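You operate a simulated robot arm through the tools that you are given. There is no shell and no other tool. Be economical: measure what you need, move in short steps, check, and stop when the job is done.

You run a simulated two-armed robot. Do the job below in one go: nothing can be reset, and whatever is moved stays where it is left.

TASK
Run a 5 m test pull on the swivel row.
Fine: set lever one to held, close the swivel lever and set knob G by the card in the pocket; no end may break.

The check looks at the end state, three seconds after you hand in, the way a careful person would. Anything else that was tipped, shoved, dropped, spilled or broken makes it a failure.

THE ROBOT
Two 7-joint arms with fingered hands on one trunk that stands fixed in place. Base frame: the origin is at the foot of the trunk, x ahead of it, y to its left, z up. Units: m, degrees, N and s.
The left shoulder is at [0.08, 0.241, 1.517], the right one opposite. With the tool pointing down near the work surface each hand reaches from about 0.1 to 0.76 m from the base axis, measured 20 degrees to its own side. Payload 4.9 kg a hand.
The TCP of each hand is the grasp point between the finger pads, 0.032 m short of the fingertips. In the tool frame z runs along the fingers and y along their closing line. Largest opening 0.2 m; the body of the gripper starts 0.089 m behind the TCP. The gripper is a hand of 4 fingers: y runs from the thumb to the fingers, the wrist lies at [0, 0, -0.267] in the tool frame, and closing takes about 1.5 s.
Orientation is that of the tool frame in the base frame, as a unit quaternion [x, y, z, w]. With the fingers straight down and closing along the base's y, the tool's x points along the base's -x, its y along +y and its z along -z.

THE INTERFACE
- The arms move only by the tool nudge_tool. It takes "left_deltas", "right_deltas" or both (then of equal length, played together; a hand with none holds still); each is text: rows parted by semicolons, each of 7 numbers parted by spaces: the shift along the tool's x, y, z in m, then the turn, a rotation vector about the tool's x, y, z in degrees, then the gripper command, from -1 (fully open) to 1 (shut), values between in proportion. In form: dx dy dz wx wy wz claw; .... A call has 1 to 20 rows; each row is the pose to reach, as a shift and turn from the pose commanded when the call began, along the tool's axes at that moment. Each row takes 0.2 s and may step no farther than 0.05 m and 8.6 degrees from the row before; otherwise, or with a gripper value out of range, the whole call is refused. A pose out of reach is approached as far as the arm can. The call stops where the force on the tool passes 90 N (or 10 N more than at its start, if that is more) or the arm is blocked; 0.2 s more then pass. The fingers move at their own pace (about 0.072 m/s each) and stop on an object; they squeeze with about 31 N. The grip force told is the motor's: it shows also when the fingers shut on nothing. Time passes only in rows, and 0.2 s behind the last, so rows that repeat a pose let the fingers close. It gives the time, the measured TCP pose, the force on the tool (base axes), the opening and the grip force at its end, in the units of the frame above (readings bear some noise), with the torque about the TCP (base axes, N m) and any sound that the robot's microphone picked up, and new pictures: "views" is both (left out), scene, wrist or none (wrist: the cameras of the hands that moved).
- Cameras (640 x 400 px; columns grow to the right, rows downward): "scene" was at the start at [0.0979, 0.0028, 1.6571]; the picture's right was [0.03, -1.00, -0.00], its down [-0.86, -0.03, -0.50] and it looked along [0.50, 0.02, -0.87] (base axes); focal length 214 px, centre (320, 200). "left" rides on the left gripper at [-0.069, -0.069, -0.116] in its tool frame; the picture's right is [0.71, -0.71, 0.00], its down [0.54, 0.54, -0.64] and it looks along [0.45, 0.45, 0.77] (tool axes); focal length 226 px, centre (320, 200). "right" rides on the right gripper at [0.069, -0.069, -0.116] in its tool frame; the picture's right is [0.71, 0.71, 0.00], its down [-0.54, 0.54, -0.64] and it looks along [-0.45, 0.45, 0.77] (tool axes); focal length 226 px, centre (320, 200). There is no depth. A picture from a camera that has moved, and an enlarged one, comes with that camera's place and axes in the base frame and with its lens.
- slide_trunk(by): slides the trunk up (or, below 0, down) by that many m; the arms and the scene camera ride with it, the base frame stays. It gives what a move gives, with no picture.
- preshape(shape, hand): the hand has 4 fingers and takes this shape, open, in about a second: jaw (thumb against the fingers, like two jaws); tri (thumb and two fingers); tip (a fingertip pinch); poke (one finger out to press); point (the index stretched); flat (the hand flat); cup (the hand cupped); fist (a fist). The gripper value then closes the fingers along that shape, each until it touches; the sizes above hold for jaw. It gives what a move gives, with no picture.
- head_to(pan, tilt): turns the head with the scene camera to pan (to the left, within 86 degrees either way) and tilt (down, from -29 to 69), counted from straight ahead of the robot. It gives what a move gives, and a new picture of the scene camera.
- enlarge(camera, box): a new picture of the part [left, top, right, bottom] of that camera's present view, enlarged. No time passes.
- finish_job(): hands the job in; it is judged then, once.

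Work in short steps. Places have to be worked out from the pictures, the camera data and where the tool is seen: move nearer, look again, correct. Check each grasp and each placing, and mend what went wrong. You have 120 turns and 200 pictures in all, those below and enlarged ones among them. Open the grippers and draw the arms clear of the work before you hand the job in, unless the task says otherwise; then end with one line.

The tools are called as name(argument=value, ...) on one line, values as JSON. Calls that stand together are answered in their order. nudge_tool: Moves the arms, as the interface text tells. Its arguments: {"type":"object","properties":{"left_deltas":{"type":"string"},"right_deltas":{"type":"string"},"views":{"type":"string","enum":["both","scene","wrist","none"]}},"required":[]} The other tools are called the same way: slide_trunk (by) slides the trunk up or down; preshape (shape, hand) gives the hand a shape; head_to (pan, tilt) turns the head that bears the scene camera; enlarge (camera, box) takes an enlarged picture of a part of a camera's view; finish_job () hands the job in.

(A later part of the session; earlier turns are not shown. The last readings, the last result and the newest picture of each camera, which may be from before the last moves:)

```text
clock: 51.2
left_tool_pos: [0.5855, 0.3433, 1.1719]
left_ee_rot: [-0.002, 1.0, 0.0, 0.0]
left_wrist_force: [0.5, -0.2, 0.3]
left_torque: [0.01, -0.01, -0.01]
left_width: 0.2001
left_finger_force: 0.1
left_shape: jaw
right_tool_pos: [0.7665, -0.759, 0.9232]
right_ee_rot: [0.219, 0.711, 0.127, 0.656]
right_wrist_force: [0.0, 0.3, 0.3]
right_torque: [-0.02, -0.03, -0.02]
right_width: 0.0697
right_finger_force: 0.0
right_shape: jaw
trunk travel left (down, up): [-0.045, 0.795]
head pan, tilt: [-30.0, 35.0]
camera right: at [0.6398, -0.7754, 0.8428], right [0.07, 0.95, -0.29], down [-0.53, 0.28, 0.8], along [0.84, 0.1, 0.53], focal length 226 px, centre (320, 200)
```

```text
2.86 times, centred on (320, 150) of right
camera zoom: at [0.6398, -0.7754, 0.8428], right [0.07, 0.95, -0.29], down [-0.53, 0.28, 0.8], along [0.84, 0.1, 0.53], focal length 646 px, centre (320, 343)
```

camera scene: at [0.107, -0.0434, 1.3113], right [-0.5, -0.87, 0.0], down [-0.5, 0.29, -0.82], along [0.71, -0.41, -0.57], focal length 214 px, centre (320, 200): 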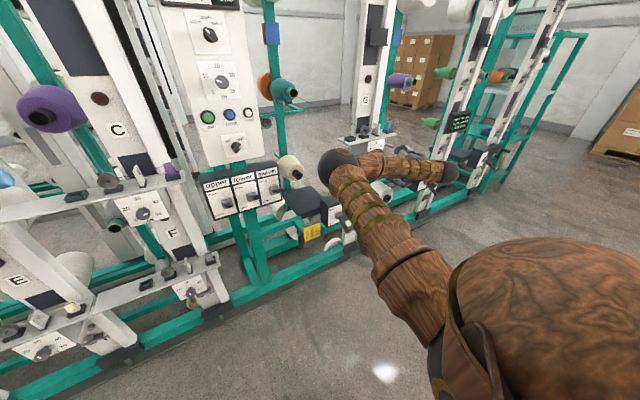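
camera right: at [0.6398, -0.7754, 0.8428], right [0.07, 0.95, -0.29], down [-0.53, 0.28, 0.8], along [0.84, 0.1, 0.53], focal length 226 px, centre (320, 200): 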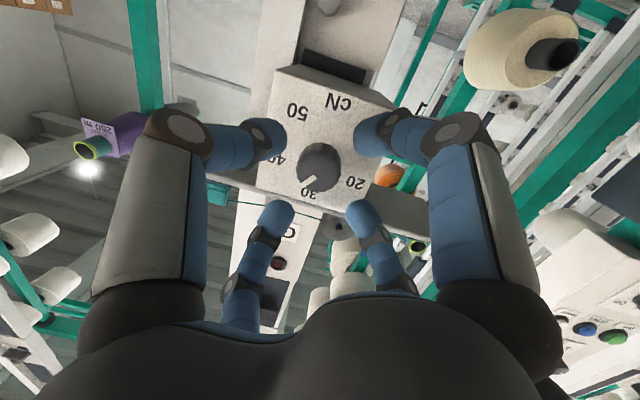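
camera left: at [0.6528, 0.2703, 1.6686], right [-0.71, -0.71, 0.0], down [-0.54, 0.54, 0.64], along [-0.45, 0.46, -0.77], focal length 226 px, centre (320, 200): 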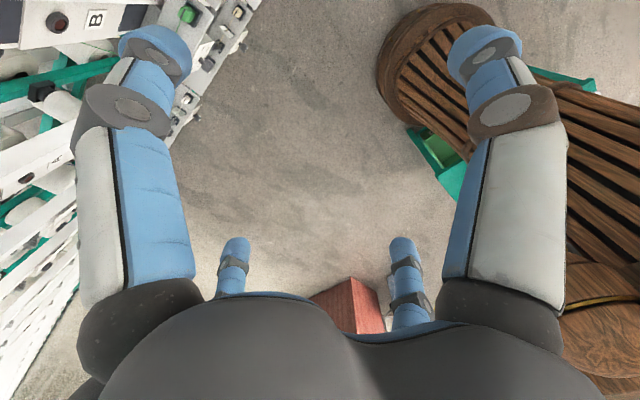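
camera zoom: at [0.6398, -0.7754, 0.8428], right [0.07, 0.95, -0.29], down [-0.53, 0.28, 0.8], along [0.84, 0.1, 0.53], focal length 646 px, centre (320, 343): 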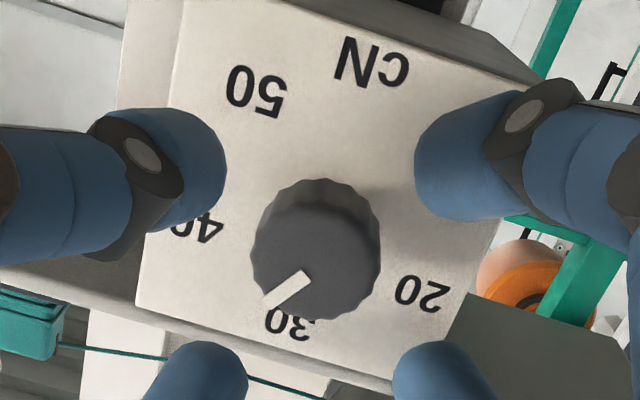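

Pointer is near 34 as expected; the knob is centred. I advance, grip, and turn -92°.

nudge_tool(right_deltas="0 0 0.01 0 0 0 0.3;0 0 0.02 0 0 0 0.3;0 0 0.02 0 0 0 1;0 0 0.02 0 0 0 1;0 0 0.02 0 0 0 1;0 0 0.02 0 0 0 1;0 0 0.02 0 0 -8 1;0 0 0.02 0 0 -16 1;0 0 0.02 0 0 -24 1;0 0 0.02 0 0 -32 1;0 0 0.02 0 0 -40 1;0 0 0.02 0 0 -48 1;0 0 0.02 0 0 -56 1;0 0 0.02 0 0 -64 1;0 0 0.02 0 0 -72 1;0 0 0.02 0 0 -80 1;0 0 0.02 0 0 -86 1;0 0 0.02 0 0 -92 1", views="none")

nudge_tool(right_deltas="0 0 0 0 0 0 0.3;0 0 0 0 0 0 0.3;0 0 -0.02 0 0 0 0.3;0 0 -0.04 0 0 0 0.3;0 0 -0.06 0 0 0 0.3", views="wrist")

enlarge(camera="right", box=[240, 80, 400, 220])

```text
clock: 55.0
left_tool_pos: [0.5895, 0.3411, 1.1702]
left_ee_rot: [-0.002, 1.0, 0.0, -0.002]
left_wrist_force: [0.2, -0.1, -0.6]
left_torque: [-0.04, -0.03, 0.03]
left_width: 0.1996
left_finger_force: 0.1
left_shape: jaw
right_tool_pos: [0.7908, -0.7612, 0.9177]
right_ee_rot: [-0.363, 0.651, -0.383, 0.546]
right_wrist_force: [25.4, 3.9, -11.4]
right_torque: [0.09, -0.03, -0.22]
right_width: 0.0278
right_finger_force: 30.8
right_shape: jaw
trunk travel left (down, up): [-0.045, 0.795]
head pan, tilt: [-30.0, 35.0]
```

```text
clock: 56.2
left_tool_pos: [0.5865, 0.3422, 1.1712]
left_ee_rot: [-0.002, 1.0, 0.0, 0.0]
left_wrist_force: [0.0, -0.5, -0.1]
left_torque: [-0.02, 0.05, 0.0]
left_width: 0.1999
left_finger_force: 0.0
left_shape: jaw
right_tool_pos: [0.7251, -0.7559, 0.9267]
right_ee_rot: [-0.361, 0.651, -0.384, 0.547]
right_wrist_force: [-0.6, 0.3, -0.4]
right_torque: [0.04, -0.01, -0.04]
right_width: 0.0697
right_finger_force: 0.2
right_shape: jaw
trunk travel left (down, up): [-0.045, 0.795]
head pan, tilt: [-30.0, 35.0]
camera right: at [0.6064, -0.8365, 0.9705], right [-0.13, -0.31, -0.94], down [-0.58, 0.79, -0.18], along [0.8, 0.53, -0.29], focal length 226 px, centre (320, 200)
```

right: 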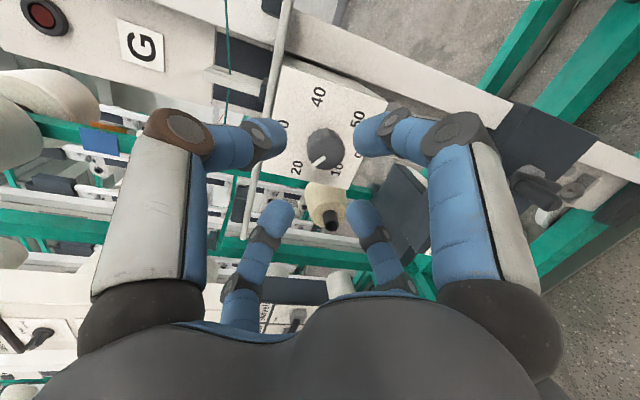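

```text
2.86 times, centred on (320, 150) of right
camera zoom: at [0.6064, -0.8365, 0.9705], right [-0.13, -0.31, -0.94], down [-0.58, 0.79, -0.18], along [0.8, 0.53, -0.29], focal length 646 px, centre (320, 343)
```

zoom: 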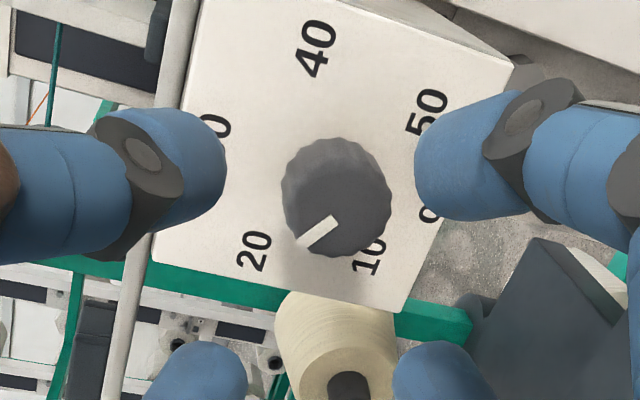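

I need a more frontal view for a precise reading; I roll back +64° and shift a little down-right.

nudge_tool(right_deltas="0 0 -0.01 0 0 8 0;0 0 -0.02 0 0 16 0;0 0 -0.03 0 0 24 -0.3;0 0 -0.04 0 0 32 -0.3;0 0 -0.04 0 0 40 -0.3;0 0 -0.04 0 0 48 -0.3;0 0 -0.04 0 0 56 -0.3;0 0 -0.04 0 0 64 -0.3", views="none")

enlarge(camera="right", box=[260, 100, 380, 230])

```text
clock: 58.0
left_tool_pos: [0.586, 0.3436, 1.1718]
left_ee_rot: [-0.002, 1.0, 0.0, 0.0]
left_wrist_force: [0.7, 0.4, 0.0]
left_torque: [-0.01, 0.0, 0.02]
left_width: 0.2
left_finger_force: 0.1
left_shape: jaw
right_tool_pos: [0.6867, -0.7526, 0.9325]
right_ee_rot: [0.042, 0.743, -0.036, 0.667]
right_wrist_force: [0.2, -0.3, 0.0]
right_torque: [0.02, 0.02, 0.0]
right_width: 0.1294
right_finger_force: 0.0
right_shape: jaw
trunk travel left (down, up): [-0.045, 0.795]
head pan, tilt: [-30.0, 35.0]
```

```text
3.08 times, centred on (320, 165) of right
camera zoom: at [0.5589, -0.8083, 0.8754], right [0.0, 0.71, -0.7], down [-0.52, 0.6, 0.61], along [0.85, 0.36, 0.37], focal length 696 px, centre (320, 308)
```

zoom: 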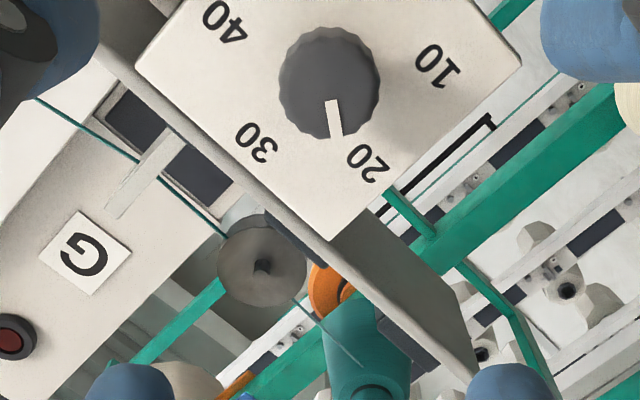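

The pointer reads about 22 (52.6° left of top; 20 is at 67.5°). I advance, grip, and turn another -15°.

nudge_tool(right_deltas="0.001 0.0005 0.026 0 0 0 0.3;0.002 0.001 0.052 0 0 0 0.3;0.003 0.0015 0.078 0 0 0 0.3;0.0034 0.0018 0.1034 0 0 0 0.3;0.0034 0.0018 0.1034 0 0 0 1;0.0034 0.0018 0.1034 0 0 0 1;0.0034 0.0018 0.1034 0 0 0 1;0.0034 0.0018 0.1034 0 0 0 1;0.0034 0.0018 0.1034 0 0 -5 1;0.0034 0.0018 0.1034 0 0 -10 1;0.0034 0.0018 0.1034 0 0 -15 1;0.0034 0.0018 0.1034 0 0 -15 1;0.0034 0.0018 0.1034 0 0 -15 0.3;0.0034 0.0018 0.1034 0 0 -15 0.3;0.003 0.0018 0.08 0 0 -15 0.3;0.003 0.0018 0.05 0 0 -15 0;0.002 0.0018 0.02 0 0 -10 -0.3;0.001 0.0018 0 0 0 -5 -0.3;0 0 0 0 0 0 -0.3", views="none")

enlarge(camera="right", box=[260, 100, 380, 230])

```text
clock: 62.0
left_tool_pos: [0.5854, 0.3426, 1.17]
left_ee_rot: [-0.002, 1.0, 0.0, 0.0]
left_wrist_force: [0.2, -0.2, -0.3]
left_torque: [0.02, -0.01, 0.03]
left_width: 0.1999
left_finger_force: 0.0
left_shape: jaw
right_tool_pos: [0.6872, -0.7524, 0.932]
right_ee_rot: [0.04, 0.743, -0.036, 0.667]
right_wrist_force: [0.9, 0.1, 0.1]
right_torque: [-0.01, 0.01, 0.01]
right_width: 0.1295
right_finger_force: 0.0
right_shape: jaw
trunk travel left (down, up): [-0.045, 0.795]
head pan, tilt: [-30.0, 35.0]
```

```text
3.08 times, centred on (320, 165) of right
camera zoom: at [0.559, -0.8072, 0.8749], right [0.0, 0.71, -0.7], down [-0.52, 0.6, 0.61], along [0.85, 0.37, 0.37], focal length 696 px, centre (320, 308)
```

zoom: 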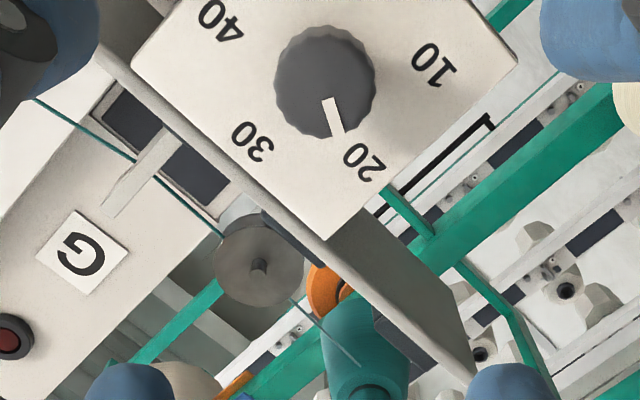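

Reading is now about 21. One more correction: command -14° (about 7° is lost in slack).

nudge_tool(right_deltas="0.001 0.0005 0.026 0 0 0 0.3;0.002 0.001 0.052 0 0 0 0.3;0.003 0.0015 0.078 0 0 0 0.3;0.0034 0.0018 0.1034 0 0 0 0.3;0.0034 0.0018 0.1034 0 0 0 1;0.0034 0.0018 0.1034 0 0 0 1;0.0034 0.0018 0.1034 0 0 0 1;0.0034 0.0018 0.1034 0 0 0 1;0.0034 0.0018 0.1034 0 0 -5 1;0.0034 0.0018 0.1034 0 0 -10 1;0.0034 0.0018 0.1034 0 0 -14 1;0.0034 0.0018 0.1034 0 0 -14 1;0.0034 0.0018 0.1034 0 0 -14 0.3;0.0034 0.0018 0.1034 0 0 -14 0.3;0.003 0.0018 0.08 0 0 -14 0.3;0.003 0.0018 0.05 0 0 -14 0;0.002 0.0018 0.02 0 0 -10 -0.3;0.001 0.0018 0 0 0 -5 -0.3;0 0 0 0 0 0 -0.3", views="none")

enlarge(camera="right", box=[295, 95, 355, 145])

```text
clock: 66.0
left_tool_pos: [0.5859, 0.3424, 1.1718]
left_ee_rot: [-0.002, 1.0, 0.0, -0.001]
left_wrist_force: [1.2, -0.5, 0.3]
left_torque: [-0.01, 0.0, -0.02]
left_width: 0.1998
left_finger_force: 0.1
left_shape: jaw
right_tool_pos: [0.6846, -0.7524, 0.9326]
right_ee_rot: [0.039, 0.743, -0.035, 0.668]
right_wrist_force: [0.8, 0.0, -0.3]
right_torque: [0.04, -0.02, 0.01]
right_width: 0.1295
right_finger_force: 0.0
right_shape: jaw
trunk travel left (down, up): [-0.045, 0.795]
head pan, tilt: [-30.0, 35.0]
```

```text
8.00 times, centred on (325, 120) of right
camera zoom: at [0.5574, -0.8079, 0.8753], right [0.0, 0.71, -0.7], down [-0.52, 0.6, 0.61], along [0.85, 0.37, 0.37], focal length 1808 px, centre (280, 840)
```

zoom: 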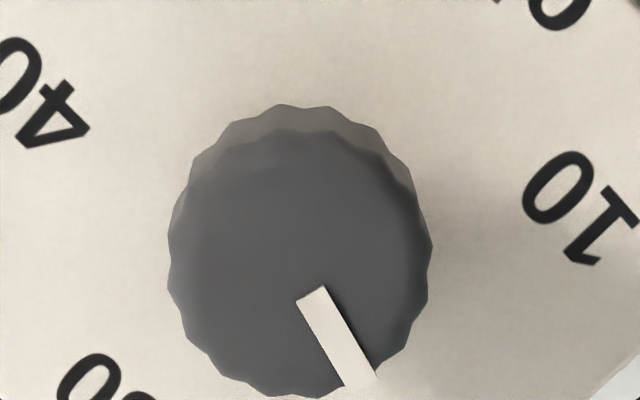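

Precise view: pointer about 73° left, i.e. ≈19.2. I correct by +8° (about 5.5° effective).

nudge_tool(right_deltas="0.001 0.0005 0.026 0 0 0 0.3;0.002 0.001 0.052 0 0 0 0.3;0.003 0.0015 0.078 0 0 0 0.3;0.0034 0.0018 0.1034 0 0 0 0.3;0.0034 0.0018 0.1034 0 0 0 1;0.0034 0.0018 0.1034 0 0 0 1;0.0034 0.0018 0.1034 0 0 0 1;0.0034 0.0018 0.1034 0 0 0 1;0.0034 0.0018 0.1034 0 0 4 1;0.0034 0.0018 0.1034 0 0 8 1;0.0034 0.0018 0.1034 0 0 8 1;0.0034 0.0018 0.1034 0 0 8 0.3;0.0034 0.0018 0.1034 0 0 8 0.3;0.003 0.0018 0.08 0 0 8 0.3;0.003 0.0018 0.05 0 0 8 0;0.002 0.0018 0.02 0 0 4 -0.3;0.001 0.0018 0 0 0 0 -0.3;0 0 0 0 0 0 -0.3", views="none")

enlarge(camera="right", box=[290, 105, 350, 155])

```text
clock: 69.8
left_tool_pos: [0.5857, 0.3411, 1.1716]
left_ee_rot: [-0.001, 1.0, 0.0, 0.0]
left_wrist_force: [-0.8, -0.1, -0.3]
left_torque: [-0.01, 0.01, -0.03]
left_width: 0.1999
left_finger_force: 0.0
left_shape: jaw
right_tool_pos: [0.6884, -0.7527, 0.9314]
right_ee_rot: [0.04, 0.743, -0.036, 0.668]
right_wrist_force: [0.0, 0.3, -0.2]
right_torque: [0.01, 0.02, 0.03]
right_width: 0.1294
right_finger_force: 0.1
right_shape: jaw
trunk travel left (down, up): [-0.045, 0.795]
head pan, tilt: [-30.0, 35.0]
```

```text
8.00 times, centred on (320, 130) of right
camera zoom: at [0.5595, -0.8083, 0.8749], right [0.0, 0.71, -0.7], down [-0.52, 0.6, 0.61], along [0.85, 0.37, 0.37], focal length 1808 px, centre (320, 760)
```

zoom: 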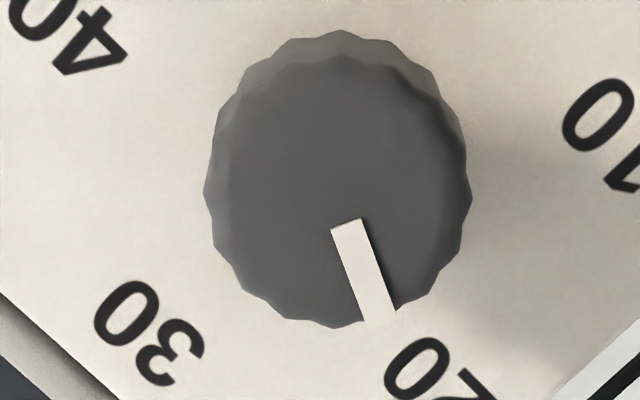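

Knob G now reads 20 (≈66–67° left). Next the panel: I retreat the hand to about (0.59,-0.45,0.93) and raise the trunk.

nudge_tool(right_deltas="0.002 0.02 -0.03 0 0 0 0;0.004 0.04 -0.06 0 0 0 0;0.006 0.06 -0.09 0 0 0 0;0.008 0.1 -0.1 0 0 0 0;0.01 0.14 -0.11 0 0 0 0;0.012 0.18 -0.12 0 0 0 0;0.013 0.22 -0.125 0 0 0 0;0.014 0.255 -0.13 0 0 0 0;0.015 0.287 -0.1315 0 0 0 0", views="none")

slide_trunk(by=0.35)

head_to(pan=-15, tilt=25)

enlarge(camera="right", box=[0, 0, 640, 400])

```text
clock: 71.8
left_tool_pos: [0.5858, 0.3423, 1.1716]
left_ee_rot: [-0.002, 1.0, 0.001, 0.0]
left_wrist_force: [0.6, 0.4, -0.3]
left_torque: [-0.01, -0.03, -0.02]
left_width: 0.1999
left_finger_force: 0.1
left_shape: jaw
right_tool_pos: [0.5982, -0.4626, 0.9279]
right_ee_rot: [0.04, 0.743, -0.036, 0.667]
right_wrist_force: [0.0, -0.3, -0.1]
right_torque: [0.01, 0.03, 0.0]
right_width: 0.1003
right_finger_force: 0.0
right_shape: jaw
right hand out of reach, approached as far as the arm can: row 9
trunk travel left (down, up): [-0.045, 0.795]
head pan, tilt: [-30.0, 35.0]
```

```text
clock: 75.2
left_tool_pos: [0.5857, 0.3426, 1.5203]
left_ee_rot: [-0.002, 1.0, 0.0, 0.001]
left_wrist_force: [0.9, 0.6, 0.7]
left_torque: [-0.01, -0.01, 0.0]
left_width: 0.1999
left_finger_force: 0.1
left_shape: jaw
right_tool_pos: [0.5984, -0.4628, 1.2774]
right_ee_rot: [0.04, 0.742, -0.036, 0.668]
right_wrist_force: [-0.2, -0.3, -0.3]
right_torque: [-0.01, -0.01, -0.02]
right_width: 0.1002
right_finger_force: 0.0
right_shape: jaw
trunk travel left (down, up): [-0.395, 0.445]
head pan, tilt: [-30.0, 35.0]
```

```text
clock: 76.0
left_tool_pos: [0.5862, 0.3423, 1.5209]
left_ee_rot: [-0.003, 1.0, -0.001, 0.0]
left_wrist_force: [-0.3, -1.0, -0.7]
left_torque: [0.02, 0.0, 0.01]
left_width: 0.1998
left_finger_force: 0.1
left_shape: jaw
right_tool_pos: [0.599, -0.4617, 1.2772]
right_ee_rot: [0.04, 0.743, -0.036, 0.667]
right_wrist_force: [-0.5, 0.1, -0.5]
right_torque: [0.04, 0.0, -0.01]
right_width: 0.1002
right_finger_force: 0.0
right_shape: jaw
trunk travel left (down, up): [-0.395, 0.445]
head pan, tilt: [-15.0, 25.0]
camera scene: at [0.1202, -0.0233, 1.6771], right [-0.26, -0.97, 0.0], down [-0.41, 0.11, -0.91], along [0.87, -0.24, -0.42], focal length 214 px, centre (320, 200)
```

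scene: 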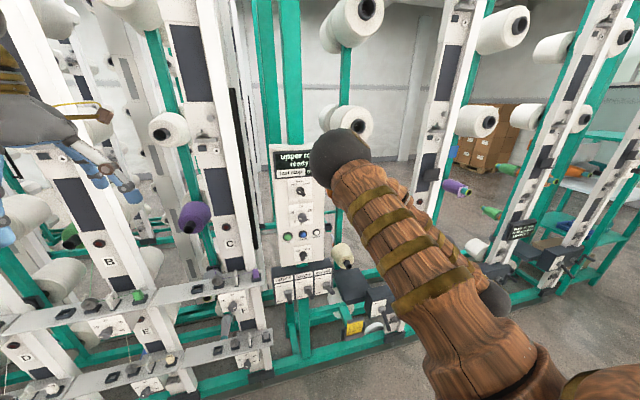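

```text
1.00 times, centred on (320, 200) of right (not enlarged: the box is as wide or as high as the picture)
camera zoom: at [0.4707, -0.5182, 1.2205], right [0.0, 0.71, -0.7], down [-0.52, 0.6, 0.61], along [0.85, 0.37, 0.37], focal length 226 px, centre (320, 200)
```

zoom: 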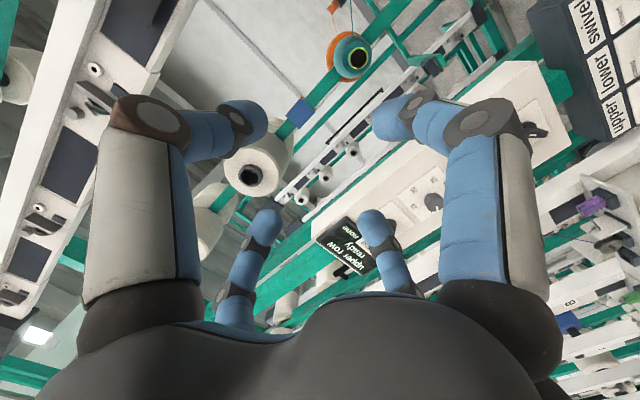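

From several rays: length knob ≈ (0.90,-0.153,1.23), selector ≈ (0.914,-0.154,1.345), pull button ≈ (0.919,-0.089,1.13). The length must go from 10 to 5. I move in front of the length knob, rolling +40°.

nudge_tool(right_deltas="0.002 0.036 0.0165 -0.6 0 4.4 0;0.004 0.073 0.033 -1.3 0 8.9 0;0.006 0.109 0.0495 -2 0 13.3 0;0.0075 0.146 0.066 -2.6 0 17.8 0;0.0094 0.182 0.0825 -3.3 0 22.2 0;0.011 0.218 0.099 -4 0 26.7 0;0.013 0.255 0.1155 -4.6 0 31 0;0.015 0.291 0.132 -5.3 0 35.5 0;0.017 0.328 0.1485 -6 0 40 0", views="wrist")

```text
clock: 78.0
left_tool_pos: [0.5861, 0.3453, 1.5209]
left_ee_rot: [-0.001, 1.0, -0.001, 0.0]
left_wrist_force: [-0.2, 0.6, 0.0]
left_torque: [-0.02, -0.01, 0.0]
left_width: 0.1999
left_finger_force: 0.0
left_shape: jaw
right_tool_pos: [0.7956, -0.3112, 1.1997]
right_ee_rot: [0.203, 0.725, 0.274, 0.598]
right_wrist_force: [-0.6, -0.3, -0.4]
right_torque: [0.01, -0.03, -0.01]
right_width: 0.1
right_finger_force: 0.1
right_shape: jaw
right hand out of reach, approached as far as the arm can: row 1, 2, 3, 4, 5, 6, 7, 8, 9
trunk travel left (down, up): [-0.395, 0.445]
head pan, tilt: [-15.0, 25.0]
camera right: at [0.6711, -0.3394, 1.119], right [-0.17, 0.98, -0.08], down [-0.54, -0.02, 0.84], along [0.83, 0.18, 0.53], focal length 226 px, centre (320, 200)
```

right: 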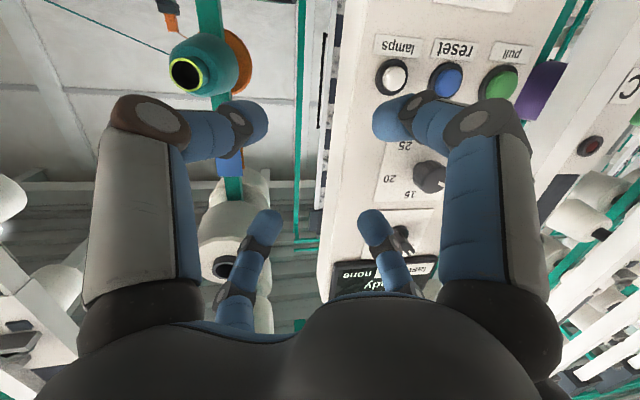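

The hand is short in y: at this height the wrist bends too much. A lower trunk (shoulder below the knobs) should help, so I retreat, lower the trunk, and then come up again.

nudge_tool(right_deltas="-0.02 -0.001 -0.04 0 0 0 0;-0.04 -0.003 -0.08 0 0 0 0;-0.06 -0.004 -0.12 0 0 0 0;-0.083 -0.006 -0.16 0 0 0 0;-0.104 -0.007 -0.195 0 0 0 0", views="none")

slide_trunk(by=-0.3)

```text
clock: 79.2
left_tool_pos: [0.585, 0.3422, 1.5217]
left_ee_rot: [-0.001, 1.0, 0.0, 0.0]
left_wrist_force: [0.3, 0.4, -0.8]
left_torque: [0.0, -0.01, 0.02]
left_width: 0.1998
left_finger_force: 0.2
left_shape: jaw
right_tool_pos: [0.6231, -0.4136, 1.3028]
right_ee_rot: [0.203, 0.724, 0.274, 0.599]
right_wrist_force: [0.3, 0.2, -0.3]
right_torque: [0.0, 0.02, 0.0]
right_width: 0.1
right_finger_force: 0.1
right_shape: jaw
trunk travel left (down, up): [-0.395, 0.445]
head pan, tilt: [-15.0, 25.0]
```

```text
clock: 82.2
left_tool_pos: [0.5851, 0.3418, 1.2213]
left_ee_rot: [-0.002, 1.0, 0.001, 0.0]
left_wrist_force: [0.1, -1.5, -0.3]
left_torque: [0.03, 0.0, 0.01]
left_width: 0.1999
left_finger_force: 0.0
left_shape: jaw
right_tool_pos: [0.6233, -0.4121, 1.0038]
right_ee_rot: [0.204, 0.725, 0.274, 0.598]
right_wrist_force: [0.2, 0.5, 0.2]
right_torque: [-0.03, -0.01, 0.0]
right_width: 0.1
right_finger_force: 0.0
right_shape: jaw
trunk travel left (down, up): [-0.095, 0.745]
head pan, tilt: [-15.0, 25.0]
```

I now raise the hand to (0.76,-0.20,1.24) by arm motion.

nudge_tool(right_deltas="-0.008 0.034 0.015 0 0 0 0;-0.016 0.069 0.03 0 0 0 0;-0.025 0.103 0.045 0 0 0 0;-0.033 0.137 0.06 0 0 0 0;-0.041 0.172 0.075 0 0 0 0;-0.049 0.206 0.09 0 0 0 0;-0.058 0.24 0.105 0 0 0 0;-0.066 0.275 0.12 0 0 0 0;-0.074 0.309 0.135 0 0 0 0", views="wrist")

```text
clock: 83.7
left_tool_pos: [0.5865, 0.3446, 1.2201]
left_ee_rot: [-0.003, 1.0, -0.002, 0.0]
left_wrist_force: [-0.6, -0.2, 0.3]
left_torque: [0.02, 0.01, 0.02]
left_width: 0.2001
left_finger_force: 0.0
left_shape: jaw
right_tool_pos: [0.7095, -0.3506, 1.1547]
right_ee_rot: [0.253, 0.716, 0.226, 0.61]
right_wrist_force: [0.0, 0.0, -0.6]
right_torque: [-0.01, -0.01, -0.02]
right_width: 0.0999
right_finger_force: 0.0
right_shape: jaw
trunk travel left (down, up): [-0.095, 0.745]
head pan, tilt: [-15.0, 25.0]
stopped in row 7 (right hand): the arm was blocked; the commanded pose is now the measured one
camera right: at [0.5807, -0.362, 1.0767], right [-0.03, 1.0, -0.09], down [-0.52, 0.06, 0.85], along [0.85, 0.07, 0.51], focal length 226 px, centre (320, 200)
```

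right: 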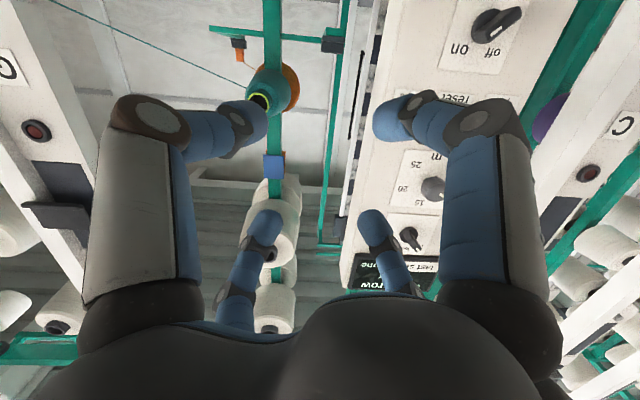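

The arm reports blocked; I look at the scene for what the arm touches.

head_to(pan=-10, tilt=30)

```text
clock: 84.4
left_tool_pos: [0.5854, 0.3415, 1.2211]
left_ee_rot: [-0.002, 1.0, 0.0, 0.0]
left_wrist_force: [0.4, -0.4, 0.3]
left_torque: [0.0, 0.02, 0.0]
left_width: 0.1999
left_finger_force: 0.0
left_shape: jaw
right_tool_pos: [0.7083, -0.3537, 1.1554]
right_ee_rot: [0.254, 0.716, 0.226, 0.61]
right_wrist_force: [0.1, 0.5, 0.7]
right_torque: [-0.01, 0.0, 0.02]
right_width: 0.0998
right_finger_force: 0.1
right_shape: jaw
trunk travel left (down, up): [-0.095, 0.745]
head pan, tilt: [-10.0, 30.0]
camera scene: at [0.1201, -0.0154, 1.3692], right [-0.17, -0.98, 0.0], down [-0.49, 0.09, -0.87], along [0.85, -0.15, -0.5], focal length 214 px, centre (320, 200)
```

scene: 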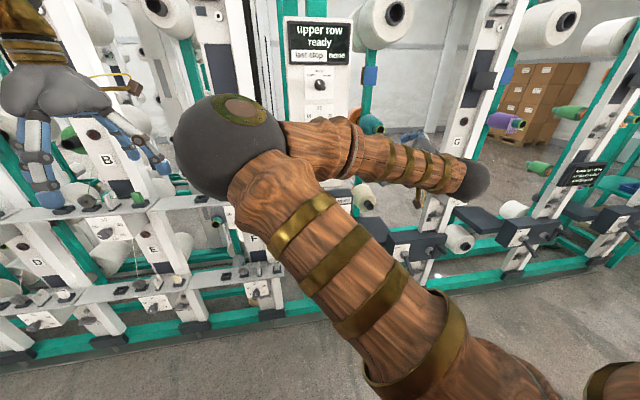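

The elbow has swung inward. The configuration that worked for the swivel lever had the shoulder ~0.3 m above the hand with 25° pitch; I retrace, raise the trunk, and use that.

nudge_tool(right_deltas="0.008 -0.034 -0.015 0 0 0 0;0.016 -0.069 -0.03 0 0 0 0;0.025 -0.103 -0.045 0 0 0 0;0.033 -0.137 -0.06 0 0 0 0;0.041 -0.172 -0.075 0 0 0 0;0.049 -0.19 -0.08 0 0 0 0", views="none")

slide_trunk(by=0.34)

head_to(pan=-10, tilt=35)

```text
clock: 85.8
left_tool_pos: [0.5858, 0.3422, 1.2221]
left_ee_rot: [-0.002, 1.0, 0.001, 0.0]
left_wrist_force: [-0.4, 0.5, 0.4]
left_torque: [-0.01, 0.06, -0.02]
left_width: 0.1997
left_finger_force: 0.1
left_shape: jaw
right_tool_pos: [0.6071, -0.467, 1.0109]
right_ee_rot: [0.254, 0.715, 0.227, 0.61]
right_wrist_force: [-0.1, 0.5, 0.9]
right_torque: [0.0, -0.01, -0.01]
right_width: 0.1001
right_finger_force: 0.0
right_shape: jaw
trunk travel left (down, up): [-0.095, 0.745]
head pan, tilt: [-10.0, 30.0]
```

```text
clock: 89.1
left_tool_pos: [0.5858, 0.3437, 1.5605]
left_ee_rot: [-0.002, 1.0, 0.0, 0.0]
left_wrist_force: [-0.5, -0.2, 0.6]
left_torque: [0.0, 0.0, 0.02]
left_width: 0.2
left_finger_force: 0.0
left_shape: jaw
right_tool_pos: [0.6076, -0.4666, 1.3506]
right_ee_rot: [0.253, 0.716, 0.227, 0.61]
right_wrist_force: [0.0, -0.1, 0.8]
right_torque: [0.01, 0.03, 0.01]
right_width: 0.1003
right_finger_force: 0.0
right_shape: jaw
trunk travel left (down, up): [-0.435, 0.405]
head pan, tilt: [-10.0, 30.0]
```

```text
clock: 89.8
left_tool_pos: [0.5856, 0.3428, 1.561]
left_ee_rot: [-0.002, 1.0, 0.0, 0.0]
left_wrist_force: [-0.3, 0.6, 0.9]
left_torque: [-0.02, 0.0, 0.0]
left_width: 0.1997
left_finger_force: 0.0
left_shape: jaw
right_tool_pos: [0.6074, -0.4668, 1.3502]
right_ee_rot: [0.253, 0.716, 0.227, 0.61]
right_wrist_force: [0.8, 0.3, -0.3]
right_torque: [-0.05, 0.0, 0.01]
right_width: 0.0999
right_finger_force: 0.1
right_shape: jaw
trunk travel left (down, up): [-0.435, 0.405]
head pan, tilt: [-10.0, 35.0]
camera scene: at [0.118, -0.0147, 1.7014], right [-0.17, -0.98, 0.0], down [-0.56, 0.1, -0.82], along [0.81, -0.14, -0.57], focal length 214 px, centre (320, 200)
```

scene: 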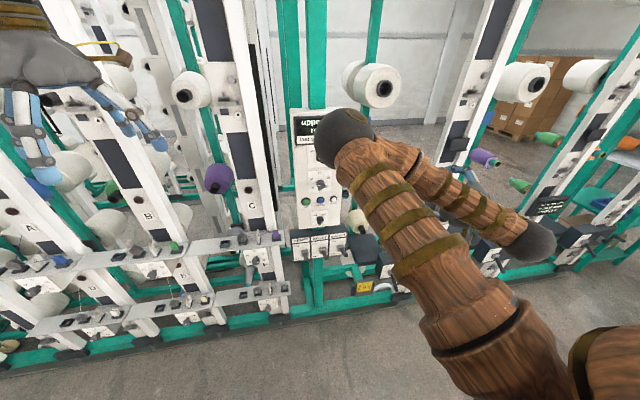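

I reorient to pitch 22°, yaw 8° left, roll 0, and move toward (0.76,-0.155,1.26).

nudge_tool(right_deltas="0.025 0.02 0.017 -0.19 1.5 -4.15 0;0.05 0.039 0.034 -0.38 3 -8.3 0;0.074 0.059 0.051 -0.57 4.5 -12.45 0;0.099 0.078 0.068 -0.76 6 -16.6 0;0.124 0.098 0.085 -0.95 7.5 -20.75 0;0.149 0.118 0.102 -1.14 9 -24.9 0;0.174 0.137 0.119 -1.33 10.5 -29.05 0;0.198 0.157 0.136 -1.52 12 -33.2 0;0.223 0.176 0.153 -1.71 13.5 -37.35 0;0.248 0.196 0.17 -1.9 15 -41.5 0", views="wrist")

```text
clock: 92.0
left_tool_pos: [0.5889, 0.342, 1.5602]
left_ee_rot: [-0.002, 1.0, 0.0, -0.001]
left_wrist_force: [0.9, 0.1, -0.7]
left_torque: [0.05, 0.12, 0.02]
left_width: 0.1999
left_finger_force: 0.1
left_shape: jaw
right_tool_pos: [0.765, -0.1535, 1.261]
right_ee_rot: [-0.056, 0.828, 0.039, 0.557]
right_wrist_force: [-0.4, 0.6, 0.1]
right_torque: [-0.01, 0.05, 0.01]
right_width: 0.1001
right_finger_force: 0.1
right_shape: jaw
right hand out of reach, approached as far as the arm can: row 8, 9
trunk travel left (down, up): [-0.435, 0.405]
head pan, tilt: [-10.0, 35.0]
camera right: at [0.6435, -0.2407, 1.2403], right [-0.36, 0.66, -0.65], down [-0.46, 0.48, 0.74], along [0.81, 0.57, 0.13], focal length 226 px, centre (320, 200)
```

right: 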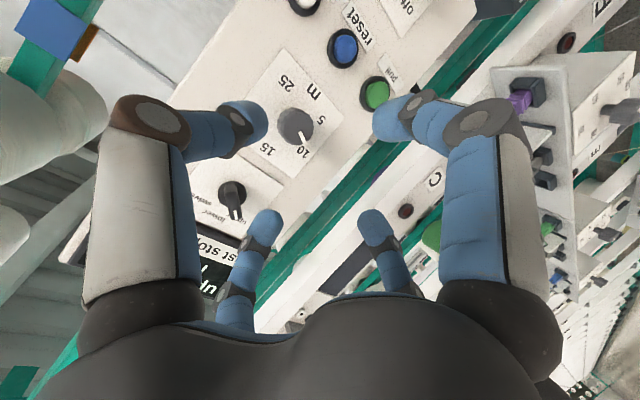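

Reached, and the knob positions match. I enlarge both knobs.

enlarge(camera="right", box=[190, 60, 340, 240])

```text
2.22 times, centred on (265, 150) of right
camera zoom: at [0.6435, -0.2407, 1.2403], right [-0.36, 0.66, -0.65], down [-0.46, 0.48, 0.74], along [0.81, 0.57, 0.13], focal length 502 px, centre (442, 311)
```

zoom: 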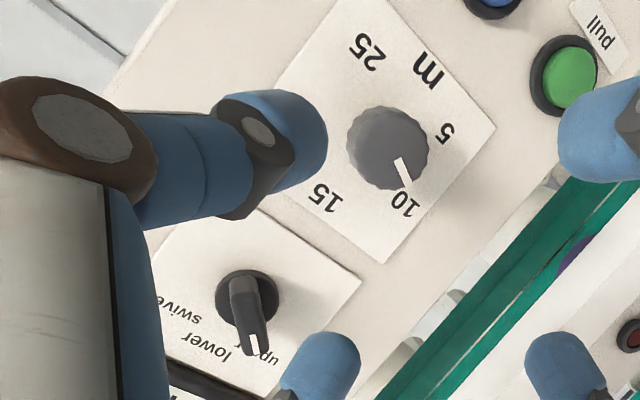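

Length shows 10, selector upper. I go nearer and try a flatter pitch for a better grip.

nudge_tool(right_deltas="-0.001 -0.004 0.023 1.7 -3.3 0 0.2;-0.002 -0.008 0.046 3.3 -6.7 0 0.2;-0.003 -0.0113 0.068 5 -10 0 0.2", views="wrist")

```text
clock: 92.8
left_tool_pos: [0.5876, 0.34, 1.5615]
left_ee_rot: [0.0, 1.0, 0.0, -0.001]
left_wrist_force: [-0.2, -0.7, -0.4]
left_torque: [0.01, 0.02, -0.03]
left_width: 0.1999
left_finger_force: 0.1
left_shape: jaw
right_tool_pos: [0.7632, -0.1572, 1.2607]
right_ee_rot: [-0.056, 0.828, 0.039, 0.557]
right_wrist_force: [1.4, 0.3, 0.2]
right_torque: [0.02, -0.02, 0.01]
right_width: 0.0803
right_finger_force: 0.1
right_shape: jaw
right hand out of reach, approached as far as the arm can: row 1, 2, 3
trunk travel left (down, up): [-0.435, 0.405]
head pan, tilt: [-10.0, 35.0]
camera right: at [0.6419, -0.2436, 1.2397], right [-0.36, 0.67, -0.65], down [-0.46, 0.48, 0.75], along [0.81, 0.57, 0.13], focal length 226 px, centre (320, 200)
```

right: 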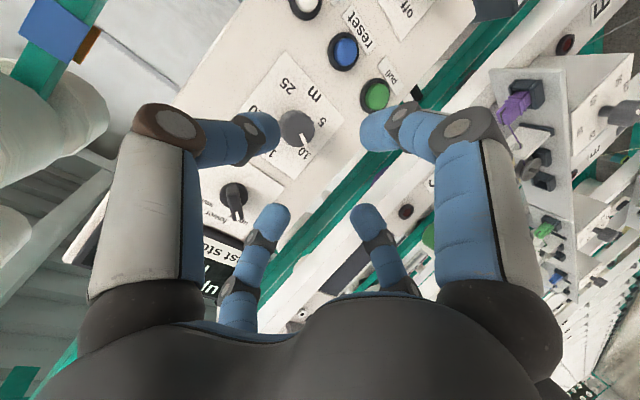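

It refused to move with flatter pitch. I translate forward only with the same orientation.

nudge_tool(right_deltas="-0.002 -0.003 0.027 0 0 0 0.2;-0.0044 -0.0063 0.053 0 0 0 0.2;-0.0066 -0.0095 0.08 0 0 0 0.2", views="none")

nudge_tool(right_deltas="0 0 0 1 -3 0 0.2;0 0 0 2 -6 0 0.2;0 0 0 3 -9 0 0.2", views="wrist")

```text
clock: 93.5
left_tool_pos: [0.5877, 0.3416, 1.5608]
left_ee_rot: [-0.001, 1.0, -0.001, 0.0]
left_wrist_force: [0.1, -0.4, -0.1]
left_torque: [0.02, 0.0, -0.01]
left_width: 0.1997
left_finger_force: 0.0
left_shape: jaw
right_tool_pos: [0.8405, -0.1326, 1.2415]
right_ee_rot: [-0.057, 0.828, 0.039, 0.556]
right_wrist_force: [0.1, -0.1, -0.7]
right_torque: [0.04, -0.06, 0.02]
right_width: 0.0804
right_finger_force: 0.2
right_shape: jaw
right hand out of reach, approached as far as the arm can: row 1, 2, 3
trunk travel left (down, up): [-0.435, 0.405]
head pan, tilt: [-10.0, 35.0]
```

```text
clock: 94.3
left_tool_pos: [0.5866, 0.343, 1.5608]
left_ee_rot: [-0.001, 1.0, 0.0, 0.0]
left_wrist_force: [0.0, -0.1, 0.8]
left_torque: [0.0, -0.04, 0.01]
left_width: 0.1998
left_finger_force: 0.1
left_shape: jaw
right_tool_pos: [0.8398, -0.1325, 1.2416]
right_ee_rot: [-0.058, 0.828, 0.039, 0.556]
right_wrist_force: [0.6, 0.3, 0.6]
right_torque: [-0.04, 0.01, -0.02]
right_width: 0.0801
right_finger_force: 0.0
right_shape: jaw
right hand out of reach, approached as far as the arm can: row 1, 2, 3
trunk travel left (down, up): [-0.435, 0.405]
head pan, tilt: [-10.0, 35.0]
camera right: at [0.7175, -0.2196, 1.2212], right [-0.36, 0.66, -0.65], down [-0.46, 0.48, 0.75], along [0.81, 0.57, 0.13], focal length 226 px, centre (320, 200)
```

right: 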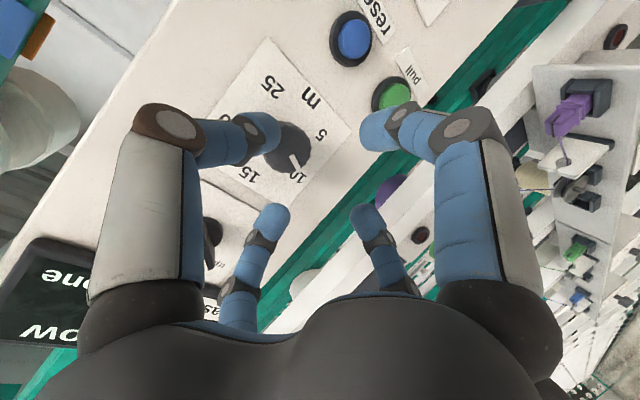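

The arm is at a limit. I look at the whole arm posture.

head_to(pan=-25, tilt=45)

```text
clock: 95.1
left_tool_pos: [0.5849, 0.3415, 1.5607]
left_ee_rot: [-0.003, 1.0, 0.001, 0.0]
left_wrist_force: [-0.1, 0.8, -0.8]
left_torque: [0.05, 0.03, 0.0]
left_width: 0.2
left_finger_force: 0.1
left_shape: jaw
right_tool_pos: [0.8393, -0.1329, 1.2429]
right_ee_rot: [-0.058, 0.829, 0.039, 0.555]
right_wrist_force: [0.1, 0.2, -0.2]
right_torque: [-0.03, 0.01, 0.0]
right_width: 0.0803
right_finger_force: 0.0
right_shape: jaw
trunk travel left (down, up): [-0.435, 0.405]
head pan, tilt: [-25.0, 45.0]
camera scene: at [0.1048, -0.0335, 1.6866], right [-0.42, -0.91, 0.0], down [-0.64, 0.3, -0.71], along [0.64, -0.3, -0.71], focal length 214 px, centre (320, 200)
```

scene: 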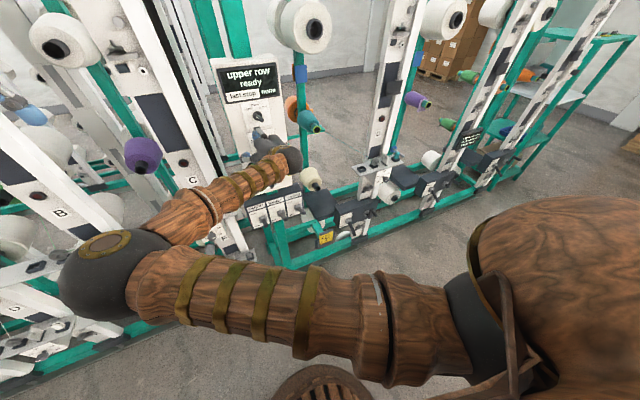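

The elbow swung inward. I try rolling the hand to -45° slightly further back, to see if that frees the posture.

nudge_tool(right_deltas="0.006 -0.002 -0.015 0 0 -7.5 0.2;0.012 -0.006 -0.03 0 0 -15 0.2;0.019 -0.012 -0.046 0 0 -22.5 0.2;0.019 -0.016 -0.046 0 0 -30 0.2;0.019 -0.016 -0.046 0 0 -37.5 0.2;0.019 -0.016 -0.046 0 0 -45 0.2", views="scene")

```text
clock: 96.5
left_tool_pos: [0.5841, 0.3445, 1.5627]
left_ee_rot: [-0.002, 1.0, 0.0, 0.001]
left_wrist_force: [-0.3, 0.7, 0.6]
left_torque: [-0.07, -0.03, -0.01]
left_width: 0.2003
left_finger_force: 0.0
left_shape: jaw
right_tool_pos: [0.7806, -0.106, 1.2428]
right_ee_rot: [-0.361, 0.75, -0.17, 0.528]
right_wrist_force: [0.1, 0.6, -0.6]
right_torque: [-0.04, -0.04, -0.04]
right_width: 0.0802
right_finger_force: 0.1
right_shape: jaw
right hand out of reach, approached as far as the arm can: row 1, 2, 3, 4, 5, 6
trunk travel left (down, up): [-0.435, 0.405]
head pan, tilt: [-25.0, 45.0]
camera scene: at [0.1036, -0.0323, 1.687], right [-0.42, -0.91, 0.0], down [-0.64, 0.3, -0.71], along [0.64, -0.3, -0.71], focal length 214 px, centre (320, 200)
```

scene: 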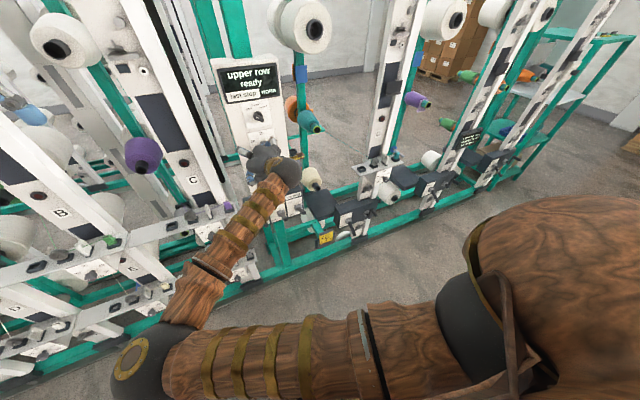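

The forearm now points forward, so a flatter pitch may be reachable. I raise the pitch 12° and move y back toward -0.14.

nudge_tool(right_deltas="0.007 -0.007 -0.0013 2.9 -2.7 -0.5 0.2;0.0144 -0.0137 -0.0026 5.8 -5.5 -1 0.2;0.0216 -0.0205 -0.004 8.65 -8.2 -1.5 0.2", views="wrist")

```text
clock: 97.3
left_tool_pos: [0.5862, 0.3424, 1.5597]
left_ee_rot: [-0.002, 1.0, 0.0, 0.0]
left_wrist_force: [-0.5, -0.5, 1.2]
left_torque: [-0.02, -0.01, 0.0]
left_width: 0.1999
left_finger_force: 0.1
left_shape: jaw
right_tool_pos: [0.7812, -0.1072, 1.2411]
right_ee_rot: [-0.36, 0.751, -0.17, 0.527]
right_wrist_force: [0.5, -0.4, -0.4]
right_torque: [0.03, 0.0, -0.01]
right_width: 0.08
right_finger_force: 0.0
right_shape: jaw
right hand out of reach, approached as far as the arm can: row 1, 2, 3
trunk travel left (down, up): [-0.435, 0.405]
head pan, tilt: [-25.0, 45.0]
camera right: at [0.689, -0.2193, 1.2836], right [-0.39, -0.03, -0.92], down [-0.68, 0.68, 0.27], along [0.62, 0.73, -0.28], focal length 226 px, centre (320, 200)
```

right: 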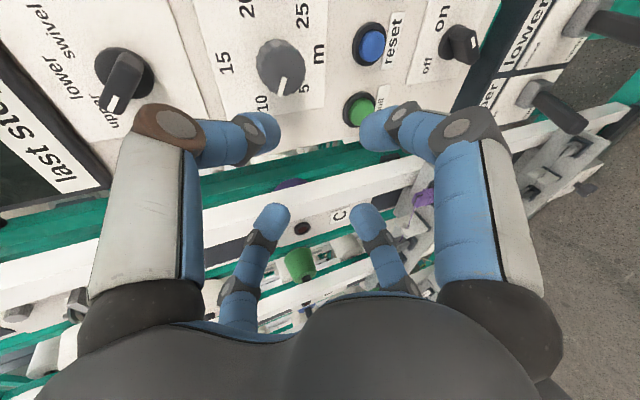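

The right arm is stuck in an elbow-in posture that does not suit the panel. The left arm started with its elbow out and hand inward, which suits it; I first withdraw the right hand.

nudge_tool(right_deltas="0.009 0.018 -0.045 0 0 0 0;0.018 0.036 -0.09 0 0 0 0;0.0275 0.054 -0.137 0 0 0 0;0.06 0.024 -0.143 0 0 0 0;0.095 -0.01 -0.149 0 0 0 0;0.13 -0.043 -0.155 0 0 0 0;0.165 -0.076 -0.16 0 0 0 0;0.2 -0.11 -0.165 0 0 0 0;0.235 -0.143 -0.17 0 0 0 0;0.28 -0.185 -0.18 0 0 0 0", views="none")

nudge_tool(left_deltas="-0.0035 -0.034 0.018 0 -6.8 0 -1;-0.007 -0.068 0.036 0 -13.6 0 -1;-0.0105 -0.103 0.054 0 -20.4 0 -1;-0.014 -0.137 0.072 0 -27.2 0 -1;-0.0175 -0.171 0.09 0 -34 0 -0.5;-0.021 -0.205 0.108 0 -40.8 0 0;-0.0245 -0.239 0.126 0 -47.6 0 0;-0.028 -0.274 0.144 0 -54.4 0 0;-0.0315 -0.308 0.162 0 -61.2 0 0;-0.035 -0.342 0.18 0 -68 0 0", views="both")

```text
refused: row 3 steps farther than a row can; nothing moved
```

```text
clock: 99.5
left_tool_pos: [0.6231, -0.001, 1.3794]
left_ee_rot: [-0.001, 0.829, 0.001, 0.56]
left_wrist_force: [-0.5, 0.1, 0.1]
left_torque: [-0.02, 0.0, 0.04]
left_width: 0.1003
left_finger_force: 0.2
left_shape: jaw
right_tool_pos: [0.784, -0.1098, 1.2403]
right_ee_rot: [-0.359, 0.752, -0.168, 0.527]
right_wrist_force: [0.7, -0.2, 0.6]
right_torque: [-0.03, -0.01, 0.02]
right_width: 0.0804
right_finger_force: 0.1
right_shape: jaw
trunk travel left (down, up): [-0.435, 0.405]
head pan, tilt: [-25.0, 45.0]
camera scene: at [0.1071, -0.0367, 1.6864], right [-0.42, -0.91, 0.0], down [-0.64, 0.3, -0.71], along [0.64, -0.3, -0.71], focal length 214 px, centre (320, 200)
camera left: at [0.5425, -0.0696, 1.4865], right [-0.26, -0.71, -0.66], down [-0.8, 0.54, -0.26], along [0.54, 0.46, -0.71], focal length 226 px, centre (320, 200)
```

scene: 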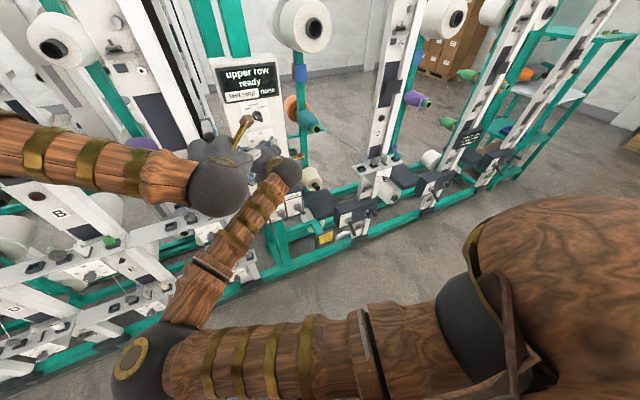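
left: 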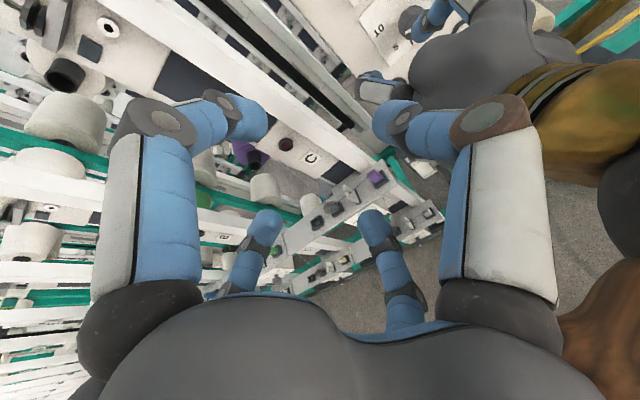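

Left reached its pose but the arms are close. I pull the left back outward, withdraw the right to its side, then return.

nudge_tool(left_deltas="0 0.05 0 0 0 0 0;0 0.1 0 0 0 0 0;0 0.15 0 0 0 0 0;0 0.2 0 0 0 0 0;0 0.25 0 0 0 0 0;0 0.3 0 0 0 0 0", views="none")

nudge_tool(right_deltas="0.008 0.016 -0.04 0 0 0 0;0.016 0.032 -0.08 0 0 0 0;0.024 0.048 -0.12 0 0 0 0;0.056 0.018 -0.13 0 0 0 0;0.088 -0.012 -0.137 0 0 0 0;0.12 -0.042 -0.143 0 0 0 0;0.15 -0.072 -0.15 0 0 0 0;0.18 -0.1 -0.156 0 0 0 0;0.21 -0.13 -0.162 0 0 0 0;0.24 -0.16 -0.168 0 0 0 0;0.27 -0.19 -0.174 0 0 0 0;0.3 -0.22 -0.18 0 0 0 0", views="scene")

```text
clock: 100.9
left_tool_pos: [0.6376, 0.3058, 1.3883]
left_ee_rot: [0.0, 0.829, -0.001, 0.56]
left_wrist_force: [-0.9, 0.7, -0.7]
left_torque: [0.0, 0.02, -0.03]
left_width: 0.1001
left_finger_force: 0.1
left_shape: jaw
left hand out of reach, approached as far as the arm can: row 3, 4, 5, 6
right_tool_pos: [0.7793, -0.1077, 1.2436]
right_ee_rot: [-0.36, 0.751, -0.171, 0.527]
right_wrist_force: [-0.3, -0.3, 0.9]
right_torque: [-0.03, 0.0, -0.04]
right_width: 0.0801
right_finger_force: 0.0
right_shape: jaw
trunk travel left (down, up): [-0.435, 0.405]
head pan, tilt: [-25.0, 45.0]
```

```text
clock: 103.5
left_tool_pos: [0.6418, 0.3016, 1.3872]
left_ee_rot: [-0.001, 0.829, 0.001, 0.559]
left_wrist_force: [0.0, 0.8, -0.5]
left_torque: [-0.03, -0.02, 0.02]
left_width: 0.1003
left_finger_force: 0.0
left_shape: jaw
right_tool_pos: [0.6421, -0.4983, 1.2488]
right_ee_rot: [-0.36, 0.751, -0.169, 0.527]
right_wrist_force: [0.8, 0.6, 0.2]
right_torque: [-0.03, -0.03, 0.01]
right_width: 0.1001
right_finger_force: 0.1
right_shape: jaw
right hand out of reach, approached as far as the arm can: row 1, 2, 3, 4, 5, 6
trunk travel left (down, up): [-0.435, 0.405]
head pan, tilt: [-25.0, 45.0]
camera scene: at [0.1054, -0.036, 1.6865], right [-0.42, -0.91, 0.0], down [-0.64, 0.3, -0.71], along [0.64, -0.3, -0.71], focal length 214 px, centre (320, 200)
```

scene: 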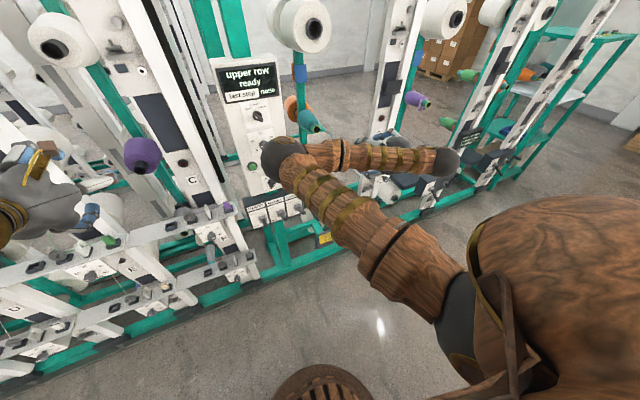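

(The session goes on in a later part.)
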